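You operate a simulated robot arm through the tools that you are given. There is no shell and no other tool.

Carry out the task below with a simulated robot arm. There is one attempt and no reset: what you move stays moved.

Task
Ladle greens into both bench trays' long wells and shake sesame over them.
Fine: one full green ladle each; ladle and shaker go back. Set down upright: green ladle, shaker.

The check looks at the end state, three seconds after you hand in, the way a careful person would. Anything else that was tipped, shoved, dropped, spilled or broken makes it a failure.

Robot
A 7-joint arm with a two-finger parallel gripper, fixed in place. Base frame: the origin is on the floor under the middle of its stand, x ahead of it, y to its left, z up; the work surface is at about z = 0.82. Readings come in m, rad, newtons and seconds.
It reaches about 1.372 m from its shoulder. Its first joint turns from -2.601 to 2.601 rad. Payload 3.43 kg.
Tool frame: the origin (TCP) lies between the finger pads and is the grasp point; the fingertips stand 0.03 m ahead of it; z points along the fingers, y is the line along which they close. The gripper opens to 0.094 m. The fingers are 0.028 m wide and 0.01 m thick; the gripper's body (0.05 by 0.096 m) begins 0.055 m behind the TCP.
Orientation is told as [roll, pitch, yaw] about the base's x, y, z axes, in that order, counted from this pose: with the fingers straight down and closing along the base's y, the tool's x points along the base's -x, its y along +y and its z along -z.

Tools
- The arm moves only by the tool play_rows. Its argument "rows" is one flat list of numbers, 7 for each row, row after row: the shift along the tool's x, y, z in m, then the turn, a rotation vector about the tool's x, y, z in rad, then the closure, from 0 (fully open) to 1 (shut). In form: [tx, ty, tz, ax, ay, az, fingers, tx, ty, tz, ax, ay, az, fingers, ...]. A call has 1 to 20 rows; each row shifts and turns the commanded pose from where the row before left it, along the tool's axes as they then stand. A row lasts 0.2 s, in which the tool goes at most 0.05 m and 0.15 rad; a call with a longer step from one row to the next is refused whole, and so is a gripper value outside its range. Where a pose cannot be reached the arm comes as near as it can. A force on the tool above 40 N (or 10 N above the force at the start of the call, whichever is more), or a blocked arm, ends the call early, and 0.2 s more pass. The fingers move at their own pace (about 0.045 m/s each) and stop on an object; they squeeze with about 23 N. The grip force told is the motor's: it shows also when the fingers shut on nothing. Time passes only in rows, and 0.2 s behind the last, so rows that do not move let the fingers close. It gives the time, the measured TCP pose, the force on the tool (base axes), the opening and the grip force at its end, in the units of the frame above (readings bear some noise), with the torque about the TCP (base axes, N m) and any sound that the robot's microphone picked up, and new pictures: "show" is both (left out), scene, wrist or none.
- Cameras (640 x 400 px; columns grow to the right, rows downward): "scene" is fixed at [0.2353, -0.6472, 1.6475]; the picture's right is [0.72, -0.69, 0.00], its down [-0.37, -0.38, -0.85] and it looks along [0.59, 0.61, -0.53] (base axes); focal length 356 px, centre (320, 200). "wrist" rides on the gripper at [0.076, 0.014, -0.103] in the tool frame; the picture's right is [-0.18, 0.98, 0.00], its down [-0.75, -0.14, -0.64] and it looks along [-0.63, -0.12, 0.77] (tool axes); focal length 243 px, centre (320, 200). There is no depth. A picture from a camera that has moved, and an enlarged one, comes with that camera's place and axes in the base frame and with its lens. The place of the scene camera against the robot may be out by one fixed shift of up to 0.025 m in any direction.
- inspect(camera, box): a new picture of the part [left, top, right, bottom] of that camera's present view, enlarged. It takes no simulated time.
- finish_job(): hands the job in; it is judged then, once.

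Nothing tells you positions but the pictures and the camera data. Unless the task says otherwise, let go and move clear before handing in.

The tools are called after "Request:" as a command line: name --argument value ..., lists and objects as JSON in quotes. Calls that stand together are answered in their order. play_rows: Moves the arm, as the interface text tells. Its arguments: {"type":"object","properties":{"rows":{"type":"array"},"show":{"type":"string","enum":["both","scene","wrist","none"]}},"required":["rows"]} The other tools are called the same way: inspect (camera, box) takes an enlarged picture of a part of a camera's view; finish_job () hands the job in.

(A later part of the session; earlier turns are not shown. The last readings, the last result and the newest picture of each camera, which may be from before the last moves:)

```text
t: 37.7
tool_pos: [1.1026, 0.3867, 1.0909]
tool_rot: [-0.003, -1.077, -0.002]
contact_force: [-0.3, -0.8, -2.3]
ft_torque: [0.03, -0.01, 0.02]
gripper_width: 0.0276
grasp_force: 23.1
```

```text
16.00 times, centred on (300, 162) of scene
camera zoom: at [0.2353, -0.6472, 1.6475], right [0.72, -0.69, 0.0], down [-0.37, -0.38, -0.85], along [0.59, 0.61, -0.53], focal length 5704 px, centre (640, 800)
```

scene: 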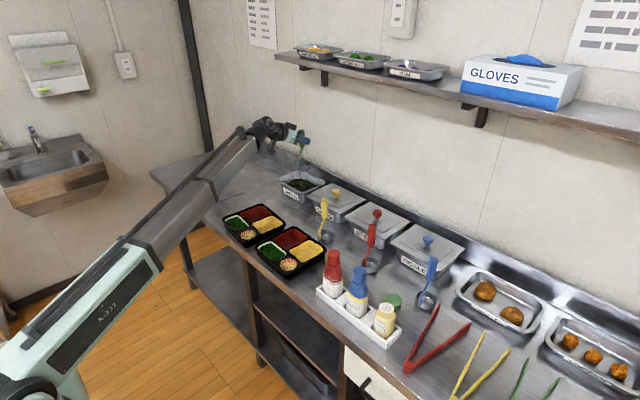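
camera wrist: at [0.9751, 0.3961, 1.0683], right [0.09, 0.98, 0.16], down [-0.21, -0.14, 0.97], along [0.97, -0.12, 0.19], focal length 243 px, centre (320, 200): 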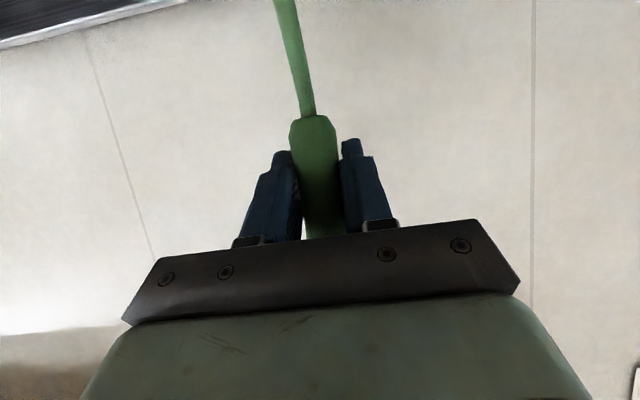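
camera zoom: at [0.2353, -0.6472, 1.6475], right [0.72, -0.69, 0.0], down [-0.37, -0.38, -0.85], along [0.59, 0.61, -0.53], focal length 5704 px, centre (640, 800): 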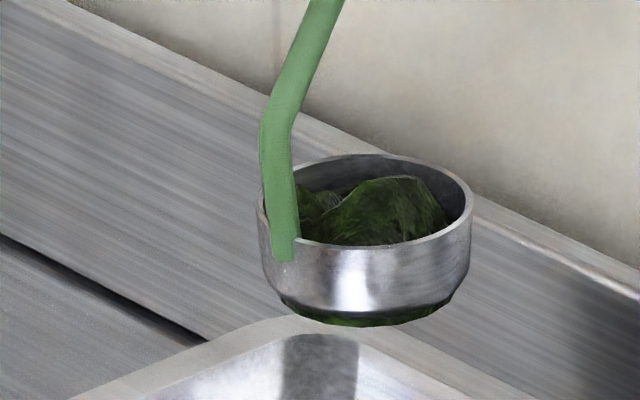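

There's a heap in the bowl but with some gap on one side. I'll dip once more straight down and up to make sure it is a full ladle.

Request:
play_rows --rows '[0.0176, 0, 0.0095, 0, 0, 0, 1, 0.0176, 0, 0.0095, 0, 0, 0, 1, 0.0176, 0, 0.0095, 0, 0, 0, 1, 0.0176, 0, 0.0095, 0, 0, 0, 1, 0.0132, 0, 0.0071, 0, 0, 0, 1, 0.0132, 0, 0.0071, 0, 0, 0, 1, 0.007, 0, 0.0038, 0, 0, 0, 1, 0, 0, 0, 0, 0, 0, 1, 0, 0, 0, 0, 0, 0, 1]' --show "none"

Request:
inspect --camera "scene" --box '[265, 155, 335, 215]'

Request:
play_rows --rows '[-0.0132, 0, -0.0071, 0, 0, 0, 1, -0.0132, 0, -0.0071, 0, 0, 0, 1, -0.0132, 0, -0.0071, 0, 0, 0, 1, -0.0132, 0, -0.0071, 0, 0, 0, 1, -0.0132, 0, -0.0071, 0, 0, 0, 1, -0.0132, 0, -0.0071, 0, 0, 0, 1, -0.0132, 0, -0.0071, 0, 0, 0, 1, -0.0132, 0, -0.0071, 0, 0, 0, 1, 0, 0, 0, 0, 0, 0, 1]' --show "none"

Request:
inspect --camera "scene" --box '[285, 150, 315, 175]'

```text
t: 39.7
tool_pos: [1.1032, 0.3883, 0.9742]
tool_rot: [-0.003, -1.077, -0.002]
contact_force: [-0.5, 0.1, -1.8]
ft_torque: [-0.01, -0.01, 0.04]
gripper_width: 0.0271
grasp_force: 22.6
```

```text
6.67 times, centred on (300, 185) of scene
camera zoom: at [0.2353, -0.6472, 1.6475], right [0.72, -0.69, 0.0], down [-0.37, -0.38, -0.85], along [0.59, 0.61, -0.53], focal length 2376 px, centre (453, 300)
```

zoom: 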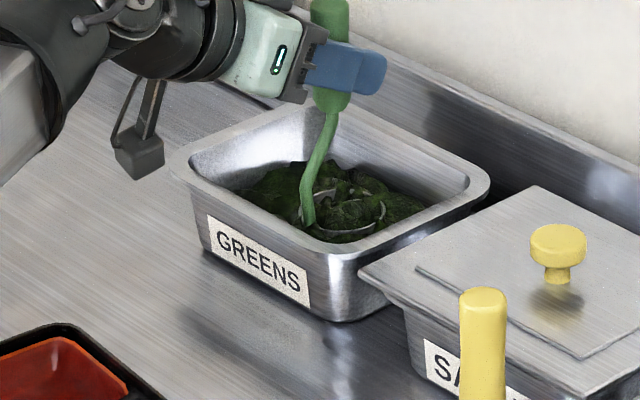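

```text
t: 41.7
tool_pos: [1.1052, 0.3868, 1.0923]
tool_rot: [-0.004, -1.076, -0.001]
contact_force: [0.0, 1.2, -0.6]
ft_torque: [0.0, 0.01, 0.03]
gripper_width: 0.0274
grasp_force: 22.8
```

```text
16.00 times, centred on (300, 162) of scene
camera zoom: at [0.2353, -0.6472, 1.6475], right [0.72, -0.69, 0.0], down [-0.37, -0.38, -0.85], along [0.59, 0.61, -0.53], focal length 5704 px, centre (640, 800)
```

zoom: 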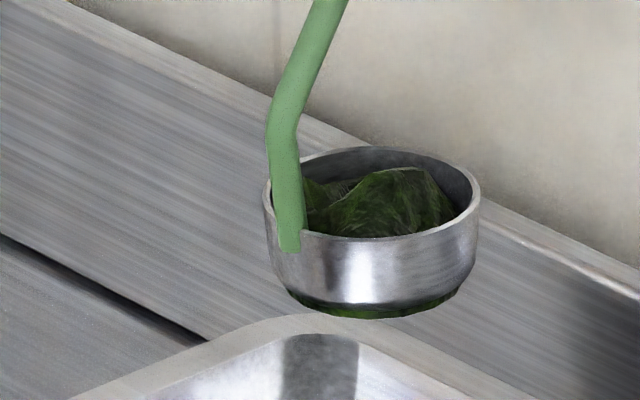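

The fill looks identical after the second dip, so this is the ladle's full state. Now I'll carry it level to above tray B's long well (0.752, 0.366), slowly.

Request:
play_rows --rows '[0.00497, -0.00066, -0.0075, 0, 0, 0, 1, 0.00994, -0.0013, -0.015, 0, 0, 0, 1, 0.01657, -0.0022, -0.02505, 0, 0, 0, 1, 0.01657, -0.0022, -0.02505, 0, 0, 0, 1, 0.01657, -0.0022, -0.02505, 0, 0, 0, 1, 0.01657, -0.0022, -0.02505, 0, 0, 0, 1, 0.01657, -0.0022, -0.02505, 0, 0, 0, 1, 0.01657, -0.0022, -0.02505, 0, 0, 0, 1, 0.01657, -0.0022, -0.02505, 0, 0, 0, 1, 0.01657, -0.0022, -0.02505, 0, 0, 0, 1, 0.01657, -0.0022, -0.02505, 0, 0, 0, 1, 0.01657, -0.0022, -0.02505, 0, 0, 0, 1, 0.00994, -0.0013, -0.015, 0, 0, 0, 1, 0.00497, -0.00066, -0.0075, 0, 0, 0, 1, 0, 0, 0, 0, 0, 0, 1]' --show "scene"

Request:
inspect --camera "scene" --box '[200, 160, 320, 260]'

```text
t: 44.9
tool_pos: [0.7494, 0.3633, 1.0604]
tool_rot: [-0.005, -1.077, -0.003]
contact_force: [0.1, -0.1, -1.2]
ft_torque: [-0.04, 0.01, -0.02]
gripper_width: 0.0275
grasp_force: 23.4
```

scene: 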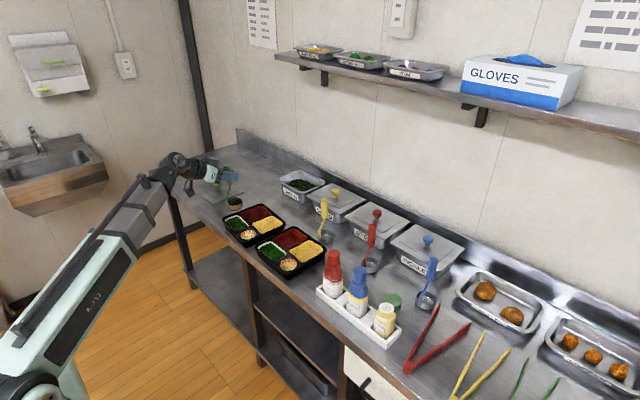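

```text
4.00 times, centred on (260, 210) of scene
camera zoom: at [0.2353, -0.6472, 1.6475], right [0.72, -0.69, 0.0], down [-0.37, -0.38, -0.85], along [0.59, 0.61, -0.53], focal length 1426 px, centre (560, 160)
```

zoom: 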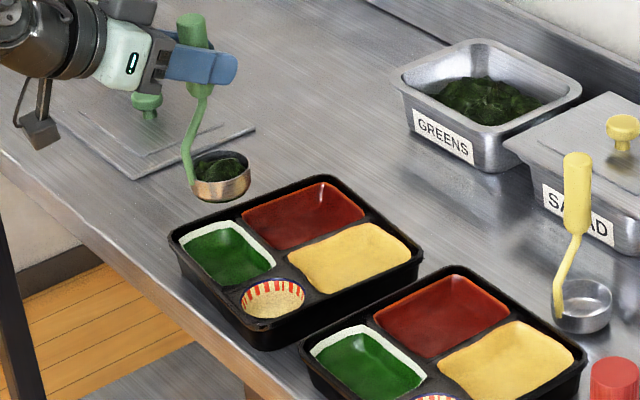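

The bowl is within a few millimetres of the long well's centre. I'll start tilting toward -y, keeping the bowl mouth over the well, up to ~80° and then look.

Request:
play_rows --rows '[0.0173, -0.005, 0.0059, 0, 0, 0, 1, 0.001, 0.0164, 0.00055, 0.0664, 0, -0.1233, 1, 0.001, 0.0164, 0.00055, 0.0664, 0, -0.1233, 1, 0.001, 0.0164, 0.00055, 0.0664, 0, -0.1233, 1, 0.001, 0.0164, 0.00055, 0.0664, 0, -0.1233, 1, 0.001, 0.0164, 0.00055, 0.0664, 0, -0.1233, 1, 0, 0, 0, 0, 0, 0, 1]' --show "none"

Request:
inspect --camera "scene" --box '[200, 160, 320, 260]'

```text
t: 46.5
tool_pos: [0.7469, 0.4326, 1.0178]
tool_rot: [-1.062, -0.736, 0.87]
contact_force: [0.6, 0.5, -1.8]
ft_torque: [0.07, 0.0, -0.01]
gripper_width: 0.0274
grasp_force: 23.4
```

```text
4.00 times, centred on (260, 210) of scene
camera zoom: at [0.2353, -0.6472, 1.6475], right [0.72, -0.69, 0.0], down [-0.37, -0.38, -0.85], along [0.59, 0.61, -0.53], focal length 1426 px, centre (560, 160)
```

zoom: 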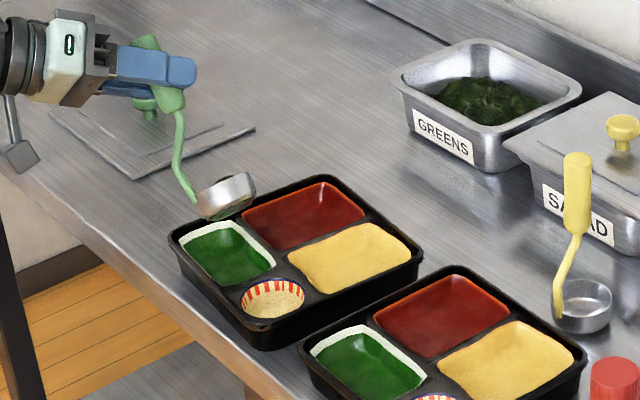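

At 40° tilt the greens are still in and the mouth is over the well. Continuing the tilt to ~80°.

Request:
play_rows --rows '[0.001, 0.0164, 0.00055, 0.0664, 0, -0.1233, 1, 0.001, 0.0164, 0.00055, 0.0664, 0, -0.1233, 1, 0.001, 0.0164, 0.00055, 0.0664, 0, -0.1233, 1, 0.001, 0.0164, 0.00055, 0.0664, 0, -0.1233, 1, 0.001, 0.0164, 0.00055, 0.0664, 0, -0.1233, 1, 0, 0, 0, 0, 0, 0, 1]' --show "none"

Request:
inspect --camera "scene" --box '[200, 160, 320, 260]'

```text
t: 47.9
tool_pos: [0.7479, 0.4754, 0.9452]
tool_rot: [-1.49, -0.147, 1.065]
contact_force: [0.2, 0.3, -0.6]
ft_torque: [0.16, 0.01, -0.01]
gripper_width: 0.0275
grasp_force: 22.8
```

```text
4.00 times, centred on (260, 210) of scene
camera zoom: at [0.2353, -0.6472, 1.6475], right [0.72, -0.69, 0.0], down [-0.37, -0.38, -0.85], along [0.59, 0.61, -0.53], focal length 1426 px, centre (560, 160)
```

zoom: 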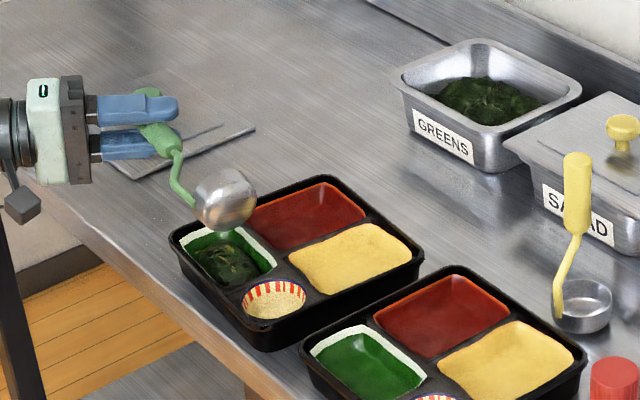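

The greens have dropped into tray B's long well. Let me look closely.

Request:
inspect --camera "scene" --box '[220, 195, 280, 245]'

```text
8.00 times, centred on (250, 220) of scene
camera zoom: at [0.2353, -0.6472, 1.6475], right [0.72, -0.69, 0.0], down [-0.37, -0.38, -0.85], along [0.59, 0.61, -0.53], focal length 2852 px, centre (880, 40)
```

zoom: 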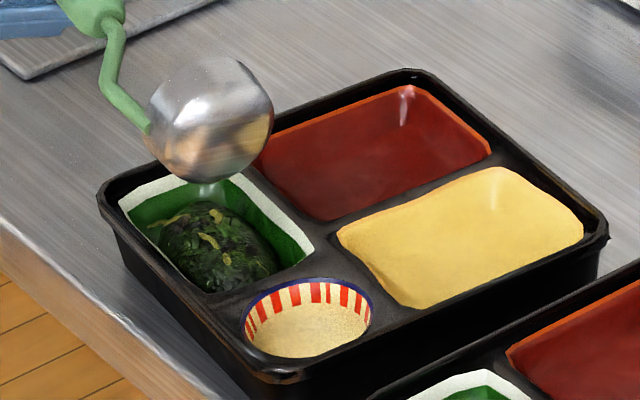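

The heap lies inside the well. I'll tilt further to ~120° to make sure the bowl is empty.

Request:
play_rows --rows '[0, -0.002, 0, 0.0664, 0, -0.1233, 1, 0, -0.002, 0, 0.0664, 0, -0.1233, 1, 0, -0.002, 0, 0.0664, 0, -0.1233, 1, 0, -0.001, 0, 0.0664, 0, -0.1233, 1, 0, -0.001, 0, 0.0664, 0, -0.1233, 1, 0, 0, 0, 0, 0, 0, 1]' --show "both"

Request:
inspect --camera "scene" --box '[220, 185, 280, 235]'

```text
t: 49.3
tool_pos: [0.747, 0.4751, 0.954]
tool_rot: [-1.844, 0.463, 1.007]
contact_force: [0.1, 0.8, -0.7]
ft_torque: [0.13, -0.03, -0.03]
gripper_width: 0.0271
grasp_force: 22.9
camera wrist: at [0.6204, 0.4511, 0.951], right [0.08, -0.36, -0.93], down [-0.2, 0.91, -0.37], along [0.98, 0.22, 0.0], focal length 243 px, centre (320, 200)
```

scene: 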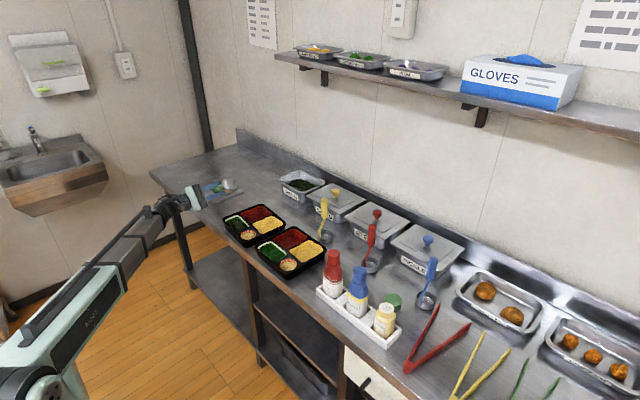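
wrist: 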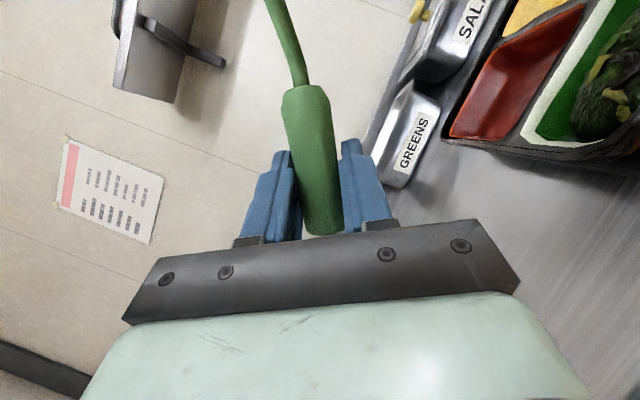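

```text
8.00 times, centred on (250, 210) of scene
camera zoom: at [0.2353, -0.6472, 1.6475], right [0.72, -0.69, 0.0], down [-0.37, -0.38, -0.85], along [0.59, 0.61, -0.53], focal length 2852 px, centre (880, 120)
```

zoom: 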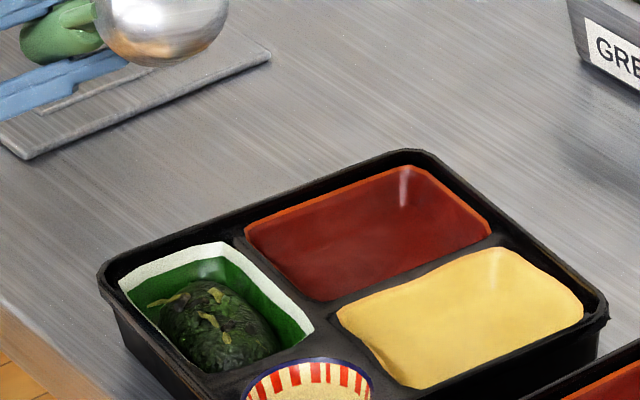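

Tray B's long well now has its greens, nothing spilled. I'll tilt back upright along the same path and raise.

Request:
play_rows --rows '[0, -0.002, 0, -0.0664, 0, 0.1233, 1, 0, -0.002, 0, -0.0664, 0, 0.1233, 1, 0, -0.002, 0, -0.0664, 0, 0.1233, 1, 0, -0.002, 0, -0.0664, 0, 0.1233, 1, 0, 0, 0, -0.0664, 0, 0.1233, 1, 0.001, -0.0164, 0.00055, -0.0664, 0, 0.1233, 1, 0.001, -0.0164, 0.00055, -0.0664, 0, 0.1233, 1, 0.001, -0.0164, 0.00055, -0.0664, 0, 0.1233, 1, 0.001, -0.0164, 0.00055, -0.0664, 0, 0.1233, 1, 0.001, -0.0164, 0.00055, -0.0664, 0, 0.1233, 1, 0.001, -0.0164, 0.00055, -0.0664, 0, 0.1233, 1, 0.001, -0.0164, 0.00055, -0.0664, 0, 0.1233, 1, 0.001, -0.0164, 0.00055, -0.0664, 0, 0.1233, 1, 0.001, -0.0164, 0.00055, -0.0664, 0, 0.1233, 1, 0.001, -0.0164, 0.00055, -0.0664, 0, 0.1233, 1, -0.022, 0, -0.012, 0, 0, 0, 1, 0, 0, 0, 0, 0, 0, 1]' --show "scene"

Request:
inspect --camera "scene" --box '[200, 160, 320, 260]'

```text
t: 52.9
tool_pos: [0.747, 0.363, 1.0844]
tool_rot: [0.0, -1.077, -0.003]
contact_force: [0.0, 1.2, -2.3]
ft_torque: [0.03, 0.03, 0.01]
gripper_width: 0.0268
grasp_force: 22.8
```

scene: 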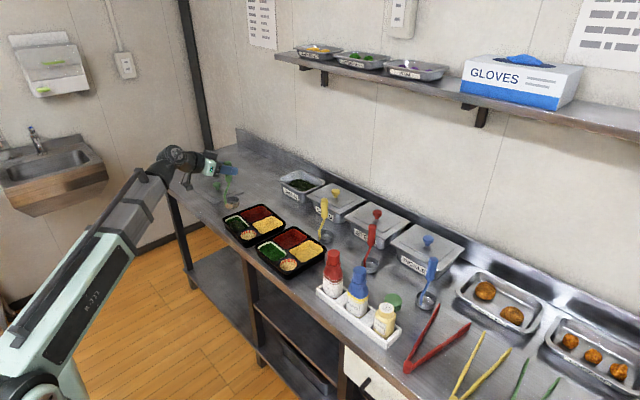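

```text
4.00 times, centred on (260, 210) of scene
camera zoom: at [0.2353, -0.6472, 1.6475], right [0.72, -0.69, 0.0], down [-0.37, -0.38, -0.85], along [0.59, 0.61, -0.53], focal length 1426 px, centre (560, 160)
```

zoom: 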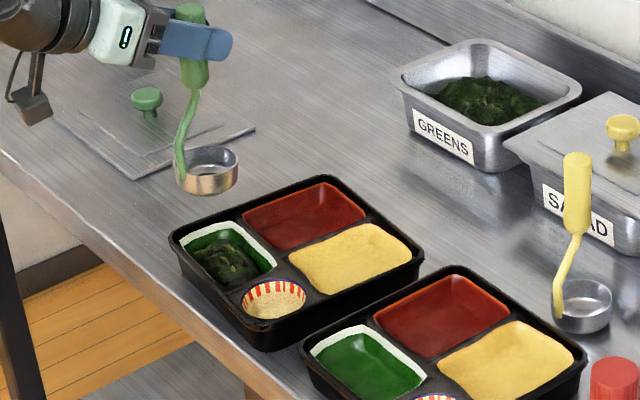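

The ladle is empty and upright. Back to the pan for the second scoop.

Request:
play_rows --rows '[-0.01758, 0.0024, 0.03097, 0, 0, 0, 1, -0.01758, 0.0024, 0.03097, 0, 0, 0, 1, -0.01758, 0.0024, 0.03097, 0, 0, 0, 1, -0.01758, 0.0024, 0.03097, 0, 0, 0, 1, -0.01758, 0.0024, 0.03097, 0, 0, 0, 1, -0.01758, 0.0024, 0.03097, 0, 0, 0, 1, -0.01758, 0.0024, 0.03097, 0, 0, 0, 1, -0.01758, 0.0024, 0.03097, 0, 0, 0, 1, -0.01758, 0.0024, 0.03097, 0, 0, 0, 1, -0.01758, 0.0024, 0.03097, 0, 0, 0, 1, 0, 0, 0, 0, 0, 0, 1]' --show "none"

Request:
inspect --camera "scene" --box '[255, 130, 335, 200]'

```text
t: 55.3
tool_pos: [1.1021, 0.3839, 1.0934]
tool_rot: [-0.003, -1.076, -0.003]
contact_force: [0.6, 1.0, -2.0]
ft_torque: [0.01, -0.02, -0.02]
gripper_width: 0.0269
grasp_force: 23.3
```

```text
5.71 times, centred on (295, 165) of scene
camera zoom: at [0.2353, -0.6472, 1.6475], right [0.72, -0.69, 0.0], down [-0.37, -0.38, -0.85], along [0.59, 0.61, -0.53], focal length 2037 px, centre (463, 400)
```

zoom: 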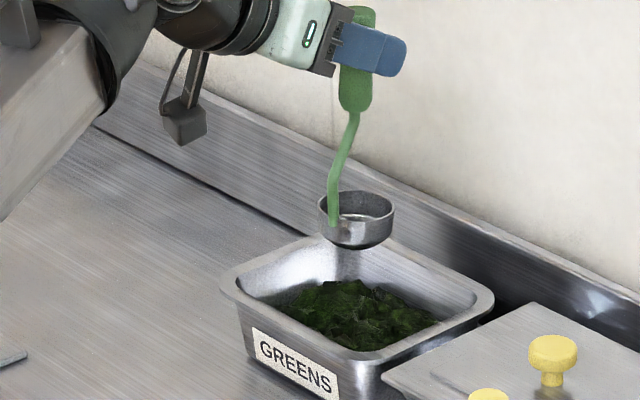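

I notice the ladle slipped down ~1 cm in the grip and leans a little. Let me look at it with both cameras before dipping.

Request:
inspect --camera "wrist" --box '[220, 0, 460, 260]'

Request:
inspect --camera "scene" --box '[280, 125, 320, 175]'

```text
1.54 times, centred on (340, 130) of wrist
camera zoom: at [0.9746, 0.3978, 1.0746], right [0.09, 0.98, 0.16], down [-0.21, -0.14, 0.97], along [0.97, -0.12, 0.19], focal length 373 px, centre (289, 308)
```

zoom: 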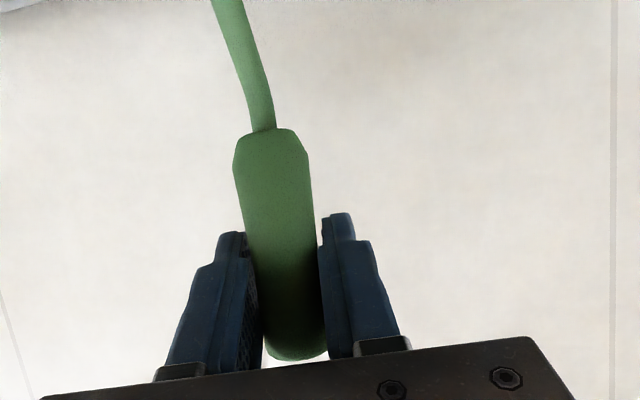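

```text
8.00 times, centred on (300, 150) of scene
camera zoom: at [0.2353, -0.6472, 1.6475], right [0.72, -0.69, 0.0], down [-0.37, -0.38, -0.85], along [0.59, 0.61, -0.53], focal length 2852 px, centre (480, 600)
```

zoom: 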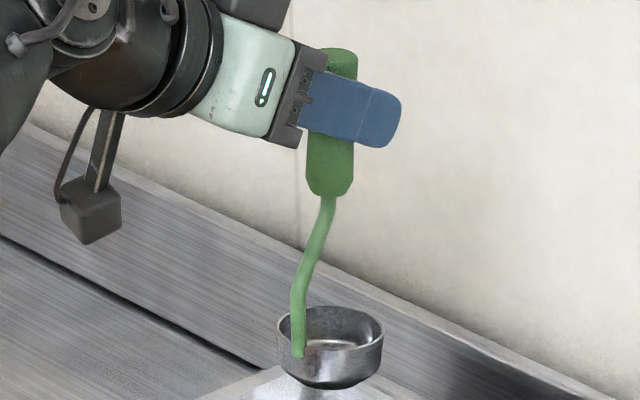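

The ladle slipped about 13 mm and leans ~0.12 rad (bowl toward the robot), still firmly held. I'll pitch the tool to bring it back to vertical, then check.

Request:
play_rows --rows '[0, 0, 0, 0, -0.06, 0, 1, 0, 0, 0, 0, -0.06, 0, 1, 0, 0, 0, 0, 0, 0, 1]' --show "none"

Request:
inspect --camera "scene" --box '[280, 125, 320, 175]'

```text
t: 56.1
tool_pos: [1.1034, 0.3847, 1.0922]
tool_rot: [-0.003, -1.196, -0.001]
contact_force: [0.1, 0.5, -1.8]
ft_torque: [-0.01, 0.0, 0.01]
gripper_width: 0.0269
grasp_force: 23.2
```

```text
8.00 times, centred on (300, 150) of scene
camera zoom: at [0.2353, -0.6472, 1.6475], right [0.72, -0.69, 0.0], down [-0.37, -0.38, -0.85], along [0.59, 0.61, -0.53], focal length 2852 px, centre (480, 600)
```

zoom: 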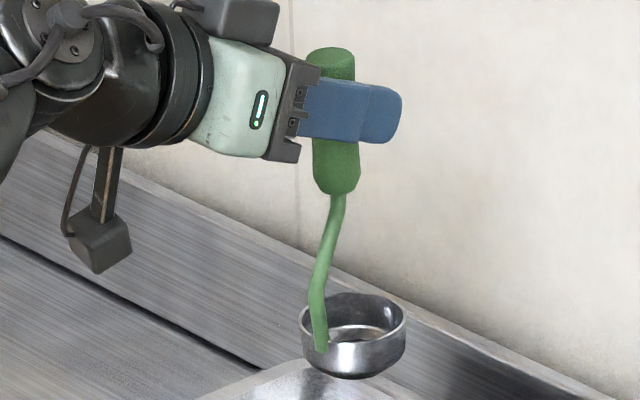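

The ladle is vertical again. Dipping straight down and lifting out.

Request:
play_rows --rows '[0.01675, 0, 0.0066, 0, 0, 0, 1, 0.01675, 0, 0.0066, 0, 0, 0, 1, 0.01675, 0, 0.0066, 0, 0, 0, 1, 0.01675, 0, 0.0066, 0, 0, 0, 1, 0.01675, 0, 0.0066, 0, 0, 0, 1, 0.0121, 0, 0.0048, 0, 0, 0, 1, 0, 0, 0, 0, 0, 0, 1]' --show "none"

Request:
inspect --camera "scene" --box '[265, 155, 335, 215]'

```text
t: 57.7
tool_pos: [1.1041, 0.386, 0.9883]
tool_rot: [-0.006, -1.197, -0.001]
contact_force: [-1.4, 0.4, -0.6]
ft_torque: [0.01, 0.02, -0.02]
gripper_width: 0.0268
grasp_force: 23.1
```

```text
6.67 times, centred on (300, 185) of scene
camera zoom: at [0.2353, -0.6472, 1.6475], right [0.72, -0.69, 0.0], down [-0.37, -0.38, -0.85], along [0.59, 0.61, -0.53], focal length 2376 px, centre (453, 300)
```

zoom: 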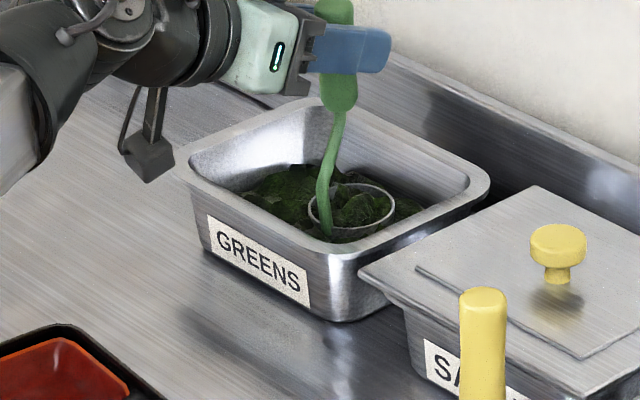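

The bowl is level with the surface and has greens in it; I'll go a touch deeper with a short sweep as before, then lift.

Request:
play_rows --rows '[0.0046, 0, 0.0018, 0, 0, 0, 1, 0, 0.012, 0, 0, 0, 0, 1, 0, 0.01, 0, 0, 0, 0, 1, 0, 0, 0, 0, 0, 0, 1, -0.014, -0.003, -0.0055, 0, 0, 0, 1, -0.014, -0.003, -0.0055, 0, 0, 0, 1, -0.014, -0.003, -0.0055, 0, 0, 0, 1, -0.014, -0.003, -0.0055, 0, 0, 0, 1, -0.014, -0.003, -0.0055, 0, 0, 0, 1, -0.014, -0.003, -0.0055, 0, 0, 0, 1, -0.014, 0, -0.0055, 0, 0, 0, 1, -0.014, 0, -0.0055, 0, 0, 0, 1, 0, 0, 0, 0, 0, 0, 1]' --show "none"

Request:
inspect --camera "scene" --box '[280, 135, 320, 185]'

```text
t: 60.5
tool_pos: [1.1046, 0.387, 1.1027]
tool_rot: [-0.006, -1.196, -0.002]
contact_force: [0.1, -0.1, -1.2]
ft_torque: [0.03, 0.0, 0.01]
gripper_width: 0.0269
grasp_force: 22.8
```

```text
8.00 times, centred on (300, 160) of scene
camera zoom: at [0.2353, -0.6472, 1.6475], right [0.72, -0.69, 0.0], down [-0.37, -0.38, -0.85], along [0.59, 0.61, -0.53], focal length 2852 px, centre (480, 520)
```

zoom: 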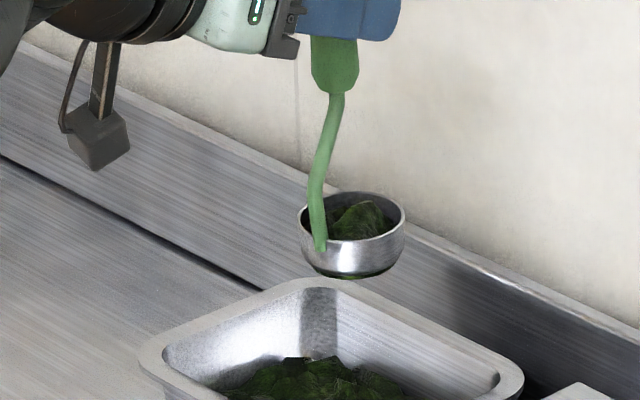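

Full again. Carrying it level to above tray A's long well (0.750, 0.141).

Request:
play_rows --rows '[0.003, -0.005, -0.0066, 0, 0, 0, 1, 0.006, -0.01, -0.0132, 0, 0, 0, 1, 0.00995, -0.01662, -0.02198, 0, 0, 0, 1, 0.00995, -0.01662, -0.02198, 0, 0, 0, 1, 0.00995, -0.01662, -0.02198, 0, 0, 0, 1, 0.00995, -0.01662, -0.02198, 0, 0, 0, 1, 0.00995, -0.01662, -0.02198, 0, 0, 0, 1, 0.00995, -0.01662, -0.02198, 0, 0, 0, 1, 0.00995, -0.01662, -0.02198, 0, 0, 0, 1, 0.00995, -0.01662, -0.02198, 0, 0, 0, 1, 0.00995, -0.01662, -0.02198, 0, 0, 0, 1, 0.00995, -0.01662, -0.02198, 0, 0, 0, 1, 0.00995, -0.01662, -0.02198, 0, 0, 0, 1, 0.00995, -0.01662, -0.02198, 0, 0, 0, 1, 0.00995, -0.01662, -0.02198, 0, 0, 0, 1, 0.006, -0.01, -0.0132, 0, 0, 0, 1, 0.003, -0.005, -0.0066, 0, 0, 0, 1, 0, 0, 0, 0, 0, 0, 1]' --show "scene"

Request:
inspect --camera "scene" --box '[220, 180, 340, 280]'

```text
t: 64.3
tool_pos: [0.7454, 0.144, 1.0846]
tool_rot: [-0.006, -1.195, -0.002]
contact_force: [0.6, -0.5, 0.1]
ft_torque: [0.03, 0.02, 0.02]
gripper_width: 0.0269
grasp_force: 22.5
```

scene: 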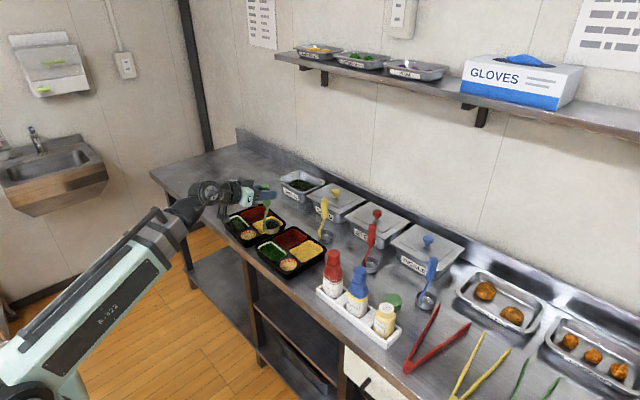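

```text
4.00 times, centred on (280, 230) of scene
camera zoom: at [0.2353, -0.6472, 1.6475], right [0.72, -0.69, 0.0], down [-0.37, -0.38, -0.85], along [0.59, 0.61, -0.53], focal length 1426 px, centre (480, 80)
```

zoom: 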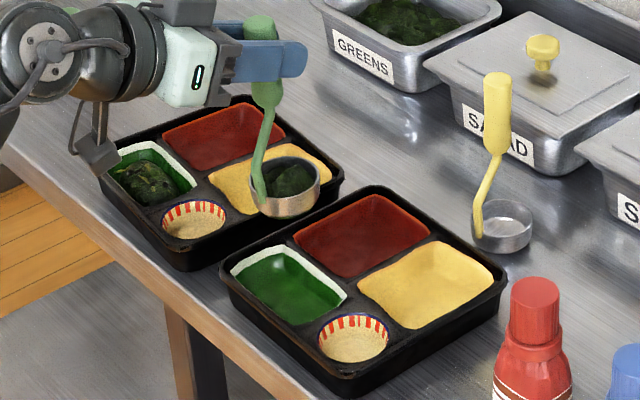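

The bowl hangs ~8 mm toward +x of the well's centre line, so I'll correct that, lower, and begin the tilt.

Request:
play_rows --rows '[0.0252, 0.004, 0.0013, 0, 0, 0, 1, 0, 0, 0, 0, 0, 0, 1, 0.00117, 0.01786, 0.00046, 0.0512, 0, -0.1303, 1, 0.00117, 0.01786, 0.00046, 0.0512, 0, -0.1303, 1, 0.00117, 0.01786, 0.00046, 0.0512, 0, -0.1303, 1, 0, 0, 0, 0, 0, 0, 1]' --show "none"

Request:
inspect --camera "scene" --box '[220, 180, 340, 280]'

```text
t: 65.7
tool_pos: [0.7377, 0.1992, 1.049]
tool_rot: [-0.89, -1.014, 0.803]
contact_force: [0.0, -0.3, -0.4]
ft_torque: [0.03, 0.03, -0.03]
gripper_width: 0.0268
grasp_force: 22.8
```

```text
4.00 times, centred on (280, 230) of scene
camera zoom: at [0.2353, -0.6472, 1.6475], right [0.72, -0.69, 0.0], down [-0.37, -0.38, -0.85], along [0.59, 0.61, -0.53], focal length 1426 px, centre (480, 80)
```

zoom: 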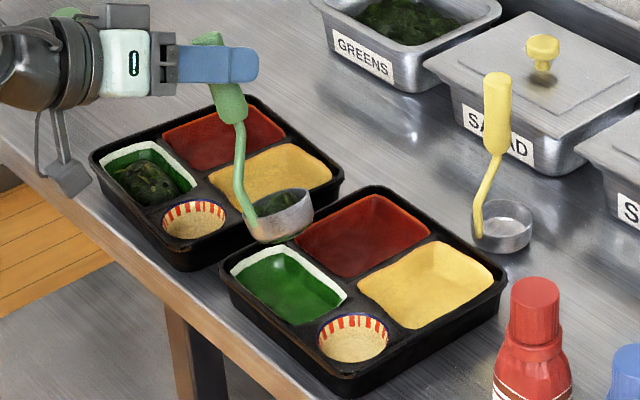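

Mouth projects onto the well's centre. Continuing the tilt to ~80°.

Request:
play_rows --rows '[0.00117, 0.01786, 0.00046, 0.0512, 0, -0.1303, 1, 0.00117, 0.01786, 0.00046, 0.0512, 0, -0.1303, 1, 0.00117, 0.01786, 0.00046, 0.0512, 0, -0.1303, 1, 0.00117, 0.01786, 0.00046, 0.0512, 0, -0.1303, 1, 0, 0, 0, 0, 0, 0, 1]' --show "none"

Request:
inspect --camera "scene" --box '[220, 180, 340, 280]'

```text
t: 66.9
tool_pos: [0.7401, 0.252, 1.0053]
tool_rot: [-1.332, -0.54, 1.124]
contact_force: [-0.6, 0.5, -1.8]
ft_torque: [0.09, 0.0, 0.0]
gripper_width: 0.027
grasp_force: 23.3
```

```text
4.00 times, centred on (280, 230) of scene
camera zoom: at [0.2353, -0.6472, 1.6475], right [0.72, -0.69, 0.0], down [-0.37, -0.38, -0.85], along [0.59, 0.61, -0.53], focal length 1426 px, centre (480, 80)
```

zoom: 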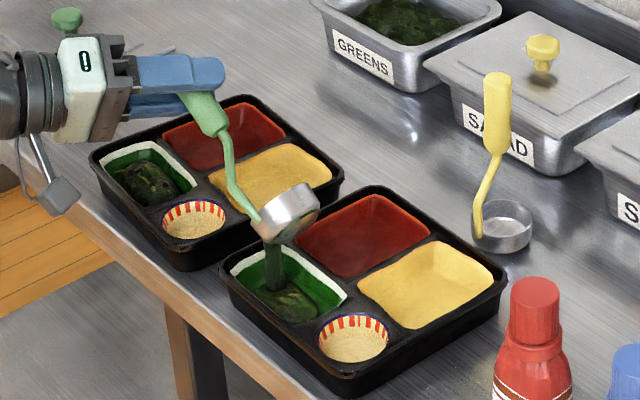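

The greens are streaming into the well. I'll continue to ~80° so it empties.

Request:
play_rows --rows '[0, 0, 0, 0, 0, 0, 1, 0.00117, 0.01786, 0.00046, 0.0512, 0, -0.1303, 1, 0.00117, 0.01786, 0.00046, 0.0512, 0, -0.1303, 1, 0.00117, 0.01786, 0.00046, 0.0512, 0, -0.1303, 1, 0, 0, 0, 0, 0, 0, 1]' --show "none"

Request:
inspect --camera "scene" --box '[220, 180, 340, 280]'

Request:
inspect --camera "scene" --box '[255, 215, 315, 265]'

```text
t: 68.1
tool_pos: [0.7384, 0.2714, 0.957]
tool_rot: [-1.509, -0.153, 1.185]
contact_force: [-0.2, -0.4, -1.1]
ft_torque: [0.14, 0.02, 0.03]
gripper_width: 0.0268
grasp_force: 23.2
```

```text
4.00 times, centred on (280, 230) of scene
camera zoom: at [0.2353, -0.6472, 1.6475], right [0.72, -0.69, 0.0], down [-0.37, -0.38, -0.85], along [0.59, 0.61, -0.53], focal length 1426 px, centre (480, 80)
```

zoom: 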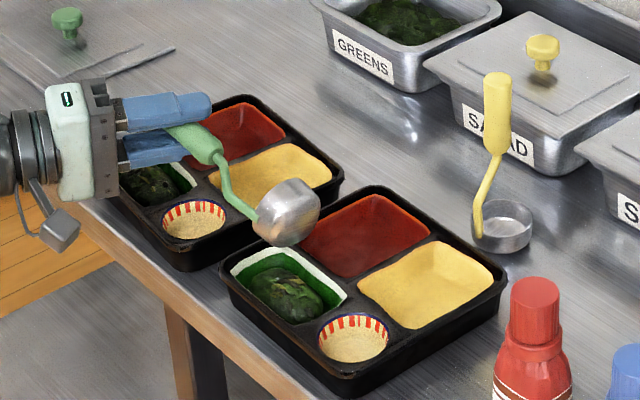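

```text
8.00 times, centred on (285, 240) of scene
camera zoom: at [0.2353, -0.6472, 1.6475], right [0.72, -0.69, 0.0], down [-0.37, -0.38, -0.85], along [0.59, 0.61, -0.53], focal length 2852 px, centre (600, -120)
```

zoom: 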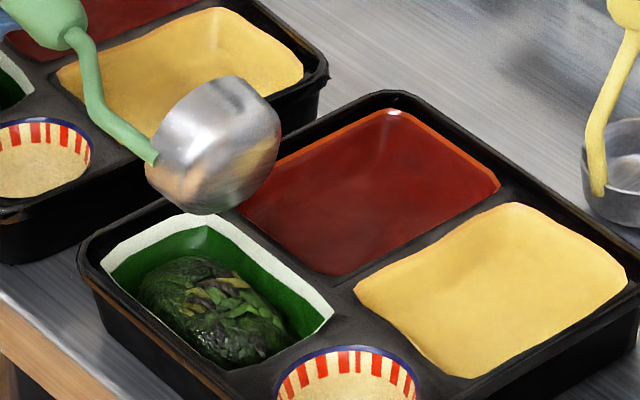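

Tray A's long well has its greens. A little more tilt and a pause to drain the last bit, then I'll check the bowl.

Request:
play_rows --rows '[0, -0.002, 0, 0.0512, 0, -0.1303, 1, 0, -0.001, 0, 0.0512, 0, -0.1303, 1, 0, 0, 0, 0, 0, 0, 1, 0, 0, 0, 0, 0, 0, 1]' --show "none"

Request:
inspect --camera "scene" --box '[220, 180, 340, 280]'

```text
t: 69.1
tool_pos: [0.7384, 0.2712, 0.9584]
tool_rot: [-1.612, 0.105, 1.189]
contact_force: [0.9, 0.2, -0.7]
ft_torque: [0.12, 0.01, -0.01]
gripper_width: 0.0269
grasp_force: 23.0
```

```text
4.00 times, centred on (280, 230) of scene
camera zoom: at [0.2353, -0.6472, 1.6475], right [0.72, -0.69, 0.0], down [-0.37, -0.38, -0.85], along [0.59, 0.61, -0.53], focal length 1426 px, centre (480, 80)
```

zoom: 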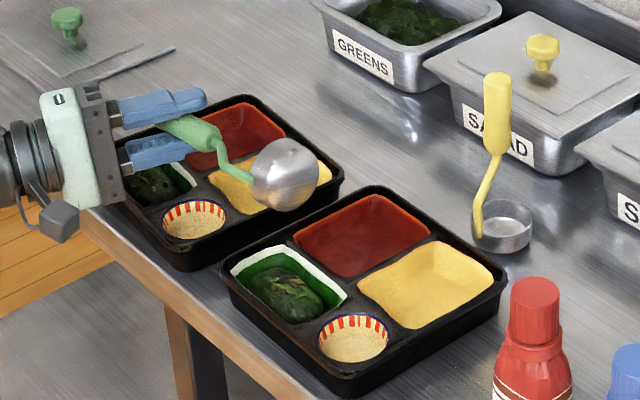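

Tilting back upright along the same path, then raising.

Request:
play_rows --rows '[0, -0.003, 0, -0.0512, 0, 0.1303, 1, 0, -0.003, 0, -0.0512, 0, 0.1303, 1, 0.00117, -0.01786, 0.00046, -0.0512, 0, 0.1303, 1, 0.00117, -0.01786, 0.00046, -0.0512, 0, 0.1303, 1, 0.00117, -0.01786, 0.00046, -0.0512, 0, 0.1303, 1, 0.00117, -0.01786, 0.00046, -0.0512, 0, 0.1303, 1, 0.00117, -0.01786, 0.00046, -0.0512, 0, 0.1303, 1, 0.00117, -0.01786, 0.00046, -0.0512, 0, 0.1303, 1, 0.00117, -0.01786, 0.00046, -0.0512, 0, 0.1303, 1, 0.00117, -0.01786, 0.00046, -0.0512, 0, 0.1303, 1, 0.00117, -0.01786, 0.00046, -0.0512, 0, 0.1303, 1, 0.00117, -0.01786, 0.00046, -0.0512, 0, 0.1303, 1, -0.028, 0, -0.011, 0, 0, 0, 1, 0, 0, 0, 0, 0, 0, 1]' --show "both"

Request:
inspect --camera "scene" --box '[230, 165, 310, 240]'

```text
t: 72.1
tool_pos: [0.7376, 0.1479, 1.0989]
tool_rot: [-0.005, -1.197, -0.004]
contact_force: [-0.5, 0.1, -0.8]
ft_torque: [-0.03, -0.03, 0.01]
gripper_width: 0.0269
grasp_force: 22.7
camera wrist: at [0.6136, 0.1618, 1.0657], right [0.07, 0.98, 0.17], down [-0.32, -0.14, 0.94], along [0.94, -0.12, 0.31], focal length 243 px, centre (320, 200)
```

scene: 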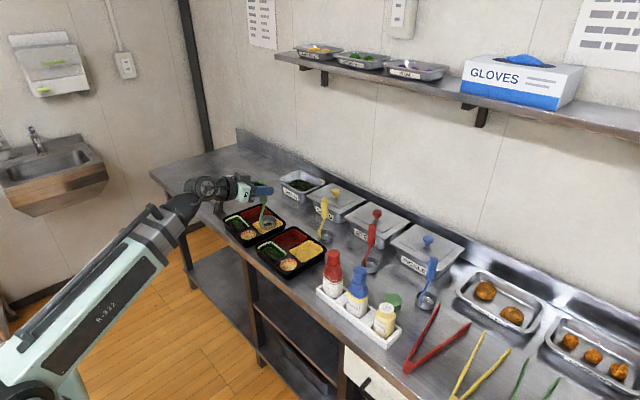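
wrist: 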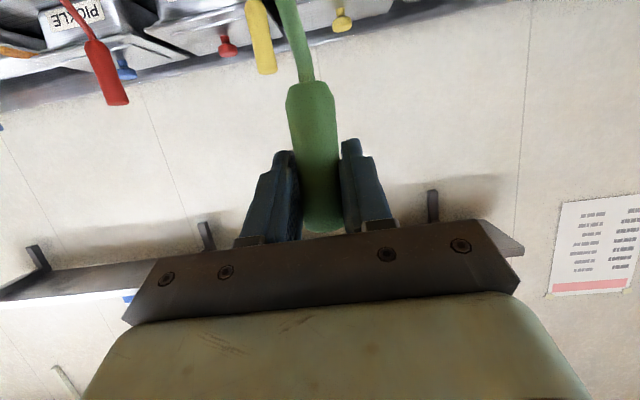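

```text
5.33 times, centred on (270, 202) of scene
camera zoom: at [0.2353, -0.6472, 1.6475], right [0.72, -0.69, 0.0], down [-0.37, -0.38, -0.85], along [0.59, 0.61, -0.53], focal length 1901 px, centre (587, 187)
```

zoom: 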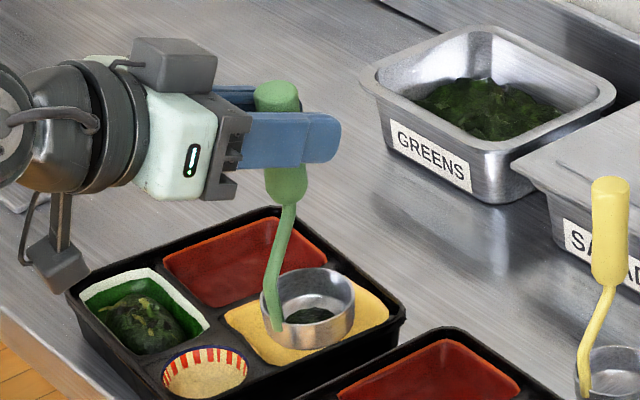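

A small residue remains in the bowl since I only tilted to ~96° this time (and the ladle didn't slip). I'll repeat the tilt over the same well, a bit further, to empty it.

Request:
play_rows --rows '[0.0354, 0, 0.0139, 0, 0, 0, 1, 0.00117, 0.01786, 0.00046, 0.0512, 0, -0.1303, 1, 0.00117, 0.01786, 0.00046, 0.0512, 0, -0.1303, 1, 0.00117, 0.01786, 0.00046, 0.0512, 0, -0.1303, 1, 0.00117, 0.01786, 0.00046, 0.0512, 0, -0.1303, 1, 0.00117, 0.01786, 0.00046, 0.0512, 0, -0.1303, 1, 0.00117, 0.01786, 0.00046, 0.0512, 0, -0.1303, 1, 0.00117, 0.01786, 0.00046, 0.0512, 0, -0.1303, 1, 0.00117, 0.01786, 0.00046, 0.0512, 0, -0.1303, 1, 0.00117, 0.01786, 0.00046, 0.0512, 0, -0.1303, 1, 0.00117, 0.01786, 0.00046, 0.0512, 0, -0.1303, 1, 0, -0.001, 0, 0.0512, 0, -0.1303, 1, 0, -0.001, 0, 0.0512, 0, -0.1303, 1, 0, -0.001, 0, 0.0512, 0, -0.1303, 1, 0, -0.001, 0, 0.0512, 0, -0.1303, 1, 0, 0, 0, 0, 0, 0, 1, 0, 0, 0, 0, 0, 0, 1, 0, 0, 0, 0, 0, 0, 1]' --show "none"

Request:
inspect --camera "scene" --box '[220, 180, 340, 280]'

```text
t: 75.9
tool_pos: [0.74, 0.2721, 0.9593]
tool_rot: [-1.72, 0.364, 1.165]
contact_force: [0.0, 0.5, -1.0]
ft_torque: [0.13, 0.0, 0.01]
gripper_width: 0.0274
grasp_force: 22.8
```

```text
4.00 times, centred on (280, 230) of scene
camera zoom: at [0.2353, -0.6472, 1.6475], right [0.72, -0.69, 0.0], down [-0.37, -0.38, -0.85], along [0.59, 0.61, -0.53], focal length 1426 px, centre (480, 80)
```

zoom: 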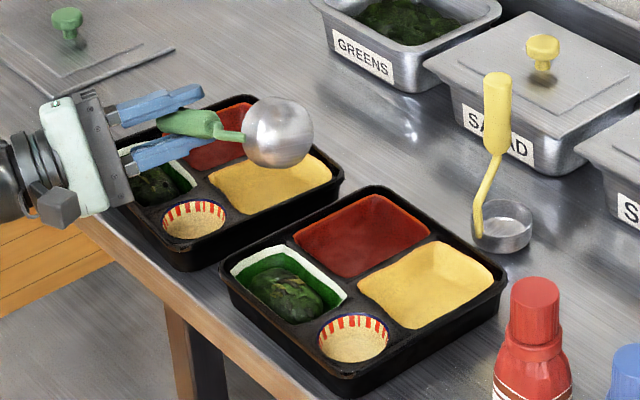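

Now tilting back upright again and raising.

Request:
play_rows --rows '[0, -0.001, 0, -0.0512, 0, 0.1303, 1, 0, -0.001, 0, -0.0512, 0, 0.1303, 1, 0, -0.002, 0, -0.0512, 0, 0.1303, 1, 0, -0.002, 0, -0.0512, 0, 0.1303, 1, 0.00117, -0.01786, 0.00046, -0.0512, 0, 0.1303, 1, 0.00117, -0.01786, 0.00046, -0.0512, 0, 0.1303, 1, 0.00117, -0.01786, 0.00046, -0.0512, 0, 0.1303, 1, 0.00117, -0.01786, 0.00046, -0.0512, 0, 0.1303, 1, 0.00117, -0.01786, 0.00046, -0.0512, 0, 0.1303, 1, 0.00117, -0.01786, 0.00046, -0.0512, 0, 0.1303, 1, 0.00117, -0.01786, 0.00046, -0.0512, 0, 0.1303, 1, 0.00117, -0.01786, 0.00046, -0.0512, 0, 0.1303, 1, 0.00117, -0.01786, 0.00046, -0.0512, 0, 0.1303, 1, 0.00117, -0.01786, 0.00046, -0.0512, 0, 0.1303, 1, -0.028, 0, -0.011, 0, 0, 0, 1, 0, 0, 0, 0, 0, 0, 1]' --show "wrist"

Request:
inspect --camera "scene" --box '[230, 165, 310, 240]'

```text
t: 79.3
tool_pos: [0.74, 0.1449, 1.1018]
tool_rot: [-0.004, -1.195, -0.004]
contact_force: [0.0, 0.5, -1.2]
ft_torque: [-0.03, -0.01, 0.01]
gripper_width: 0.027
grasp_force: 23.3
camera wrist: at [0.6154, 0.1586, 1.0689], right [0.07, 0.98, 0.17], down [-0.32, -0.14, 0.94], along [0.94, -0.12, 0.31], focal length 243 px, centre (320, 200)
```

wrist: 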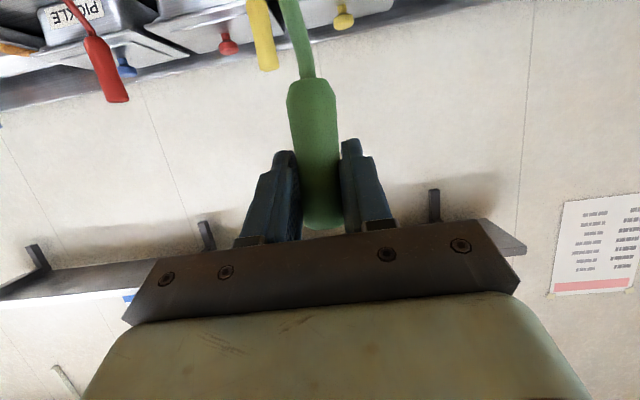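

```text
5.33 times, centred on (270, 202) of scene
camera zoom: at [0.2353, -0.6472, 1.6475], right [0.72, -0.69, 0.0], down [-0.37, -0.38, -0.85], along [0.59, 0.61, -0.53], focal length 1901 px, centre (587, 187)
```

zoom: 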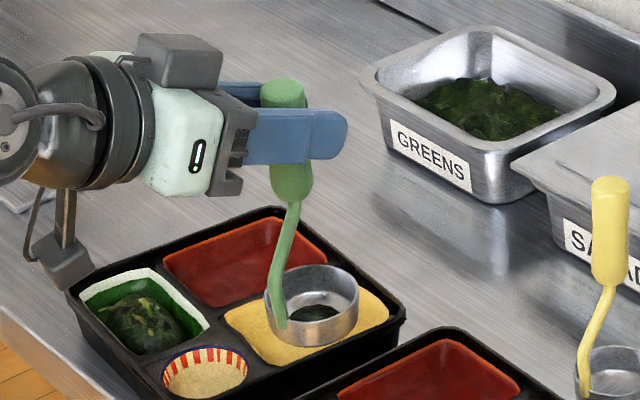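

There still seems to be a dark patch in the bowl; I'll zoom in on it and on the wells.

Request:
inspect --camera "scene" --box '[258, 205, 284, 235]'

Request:
inspect --camera "scene" --box '[220, 200, 330, 285]'

```text
13.33 times, centred on (271, 220) of scene
camera zoom: at [0.2353, -0.6472, 1.6475], right [0.72, -0.69, 0.0], down [-0.37, -0.38, -0.85], along [0.59, 0.61, -0.53], focal length 4753 px, centre (973, -67)
```

zoom: 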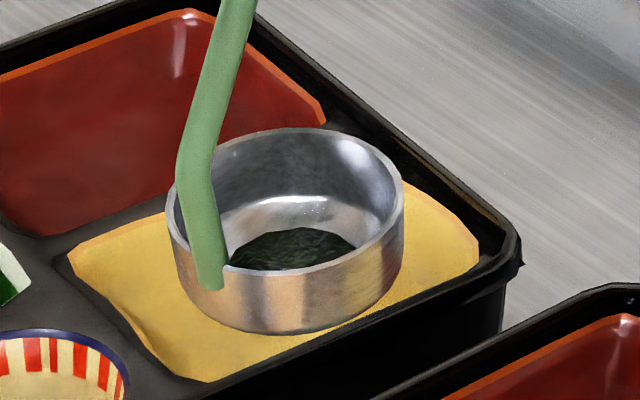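

```text
4.71 times, centred on (275, 242) of scene
camera zoom: at [0.2353, -0.6472, 1.6475], right [0.72, -0.69, 0.0], down [-0.37, -0.38, -0.85], along [0.59, 0.61, -0.53], focal length 1678 px, centre (532, 0)
```

zoom: 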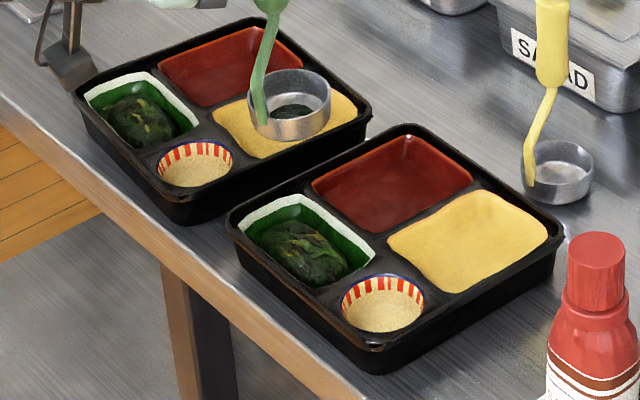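

A thin layer of greens is still stuck in the bowl. I'll tilt further this time (~128°) over the same well so it all goes in.

Request:
play_rows --rows '[0.0372, 0, 0.0146, 0, 0, 0, 1, 0.00117, 0.01786, 0.00046, 0.0512, 0, -0.1303, 1, 0.00117, 0.01786, 0.00046, 0.0512, 0, -0.1303, 1, 0.00117, 0.01786, 0.00046, 0.0512, 0, -0.1303, 1, 0.00117, 0.01786, 0.00046, 0.0512, 0, -0.1303, 1, 0.00117, 0.01786, 0.00046, 0.0512, 0, -0.1303, 1, 0.00117, 0.01786, 0.00046, 0.0512, 0, -0.1303, 1, 0.00117, 0.01786, 0.00046, 0.0512, 0, -0.1303, 1, 0.00117, 0.01786, 0.00046, 0.0512, 0, -0.1303, 1, 0.00117, 0.01786, 0.00046, 0.0512, 0, -0.1303, 1, 0.00117, 0.01786, 0.00046, 0.0512, 0, -0.1303, 1, 0.0029, 0.0005, 0.00115, 0.0512, 0, -0.1303, 1, 0.0024, 0.001, 0.00096, 0.0512, 0, -0.1303, 1, 0.0019, 0.002, 0.00075, 0.0512, 0, -0.1303, 1, 0.0013, 0.003, 0.0005, 0.0512, 0, -0.1303, 1, 0.0007, 0.004, 0.0003, 0.0512, 0, -0.1303, 1, 0.0001, 0.0047, 0, 0.0512, 0, -0.1303, 1, 0, 0, 0, 0, 0, 0, 1, 0, 0, 0, 0, 0, 0, 1, 0, 0, 0, 0, 0, 0, 1]' --show "wrist"

Request:
inspect --camera "scene" --box '[220, 180, 340, 280]'

```text
t: 83.5
tool_pos: [0.7392, 0.2584, 0.9399]
tool_rot: [-1.853, 0.618, 1.101]
contact_force: [-0.7, -0.6, -1.0]
ft_torque: [0.14, 0.03, -0.02]
gripper_width: 0.0272
grasp_force: 22.6
camera wrist: at [0.6143, 0.2224, 0.9507], right [0.06, -0.48, -0.88], down [-0.32, 0.82, -0.47], along [0.95, 0.31, -0.1], focal length 243 px, centre (320, 200)
```

wrist: 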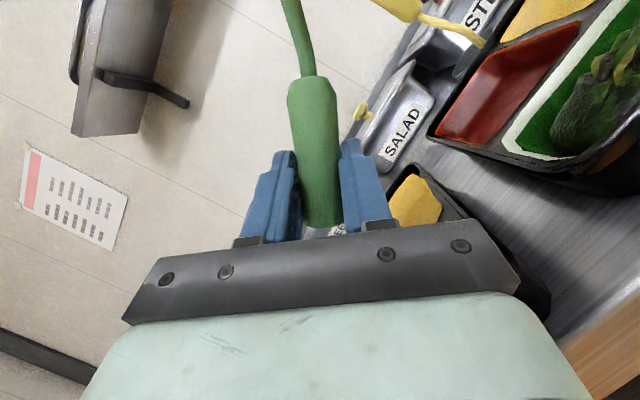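

```text
4.00 times, centred on (280, 230) of scene
camera zoom: at [0.2353, -0.6472, 1.6475], right [0.72, -0.69, 0.0], down [-0.37, -0.38, -0.85], along [0.59, 0.61, -0.53], focal length 1426 px, centre (480, 80)
```

zoom: 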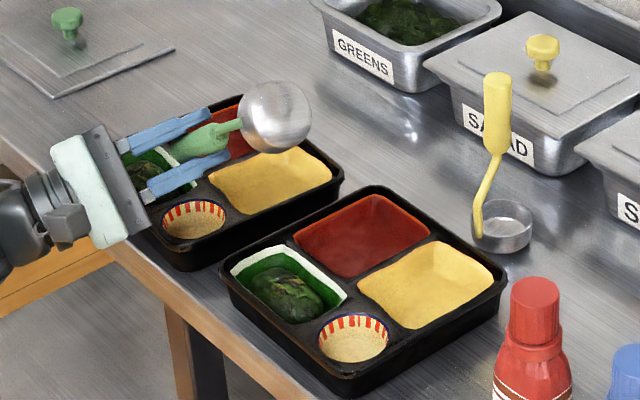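

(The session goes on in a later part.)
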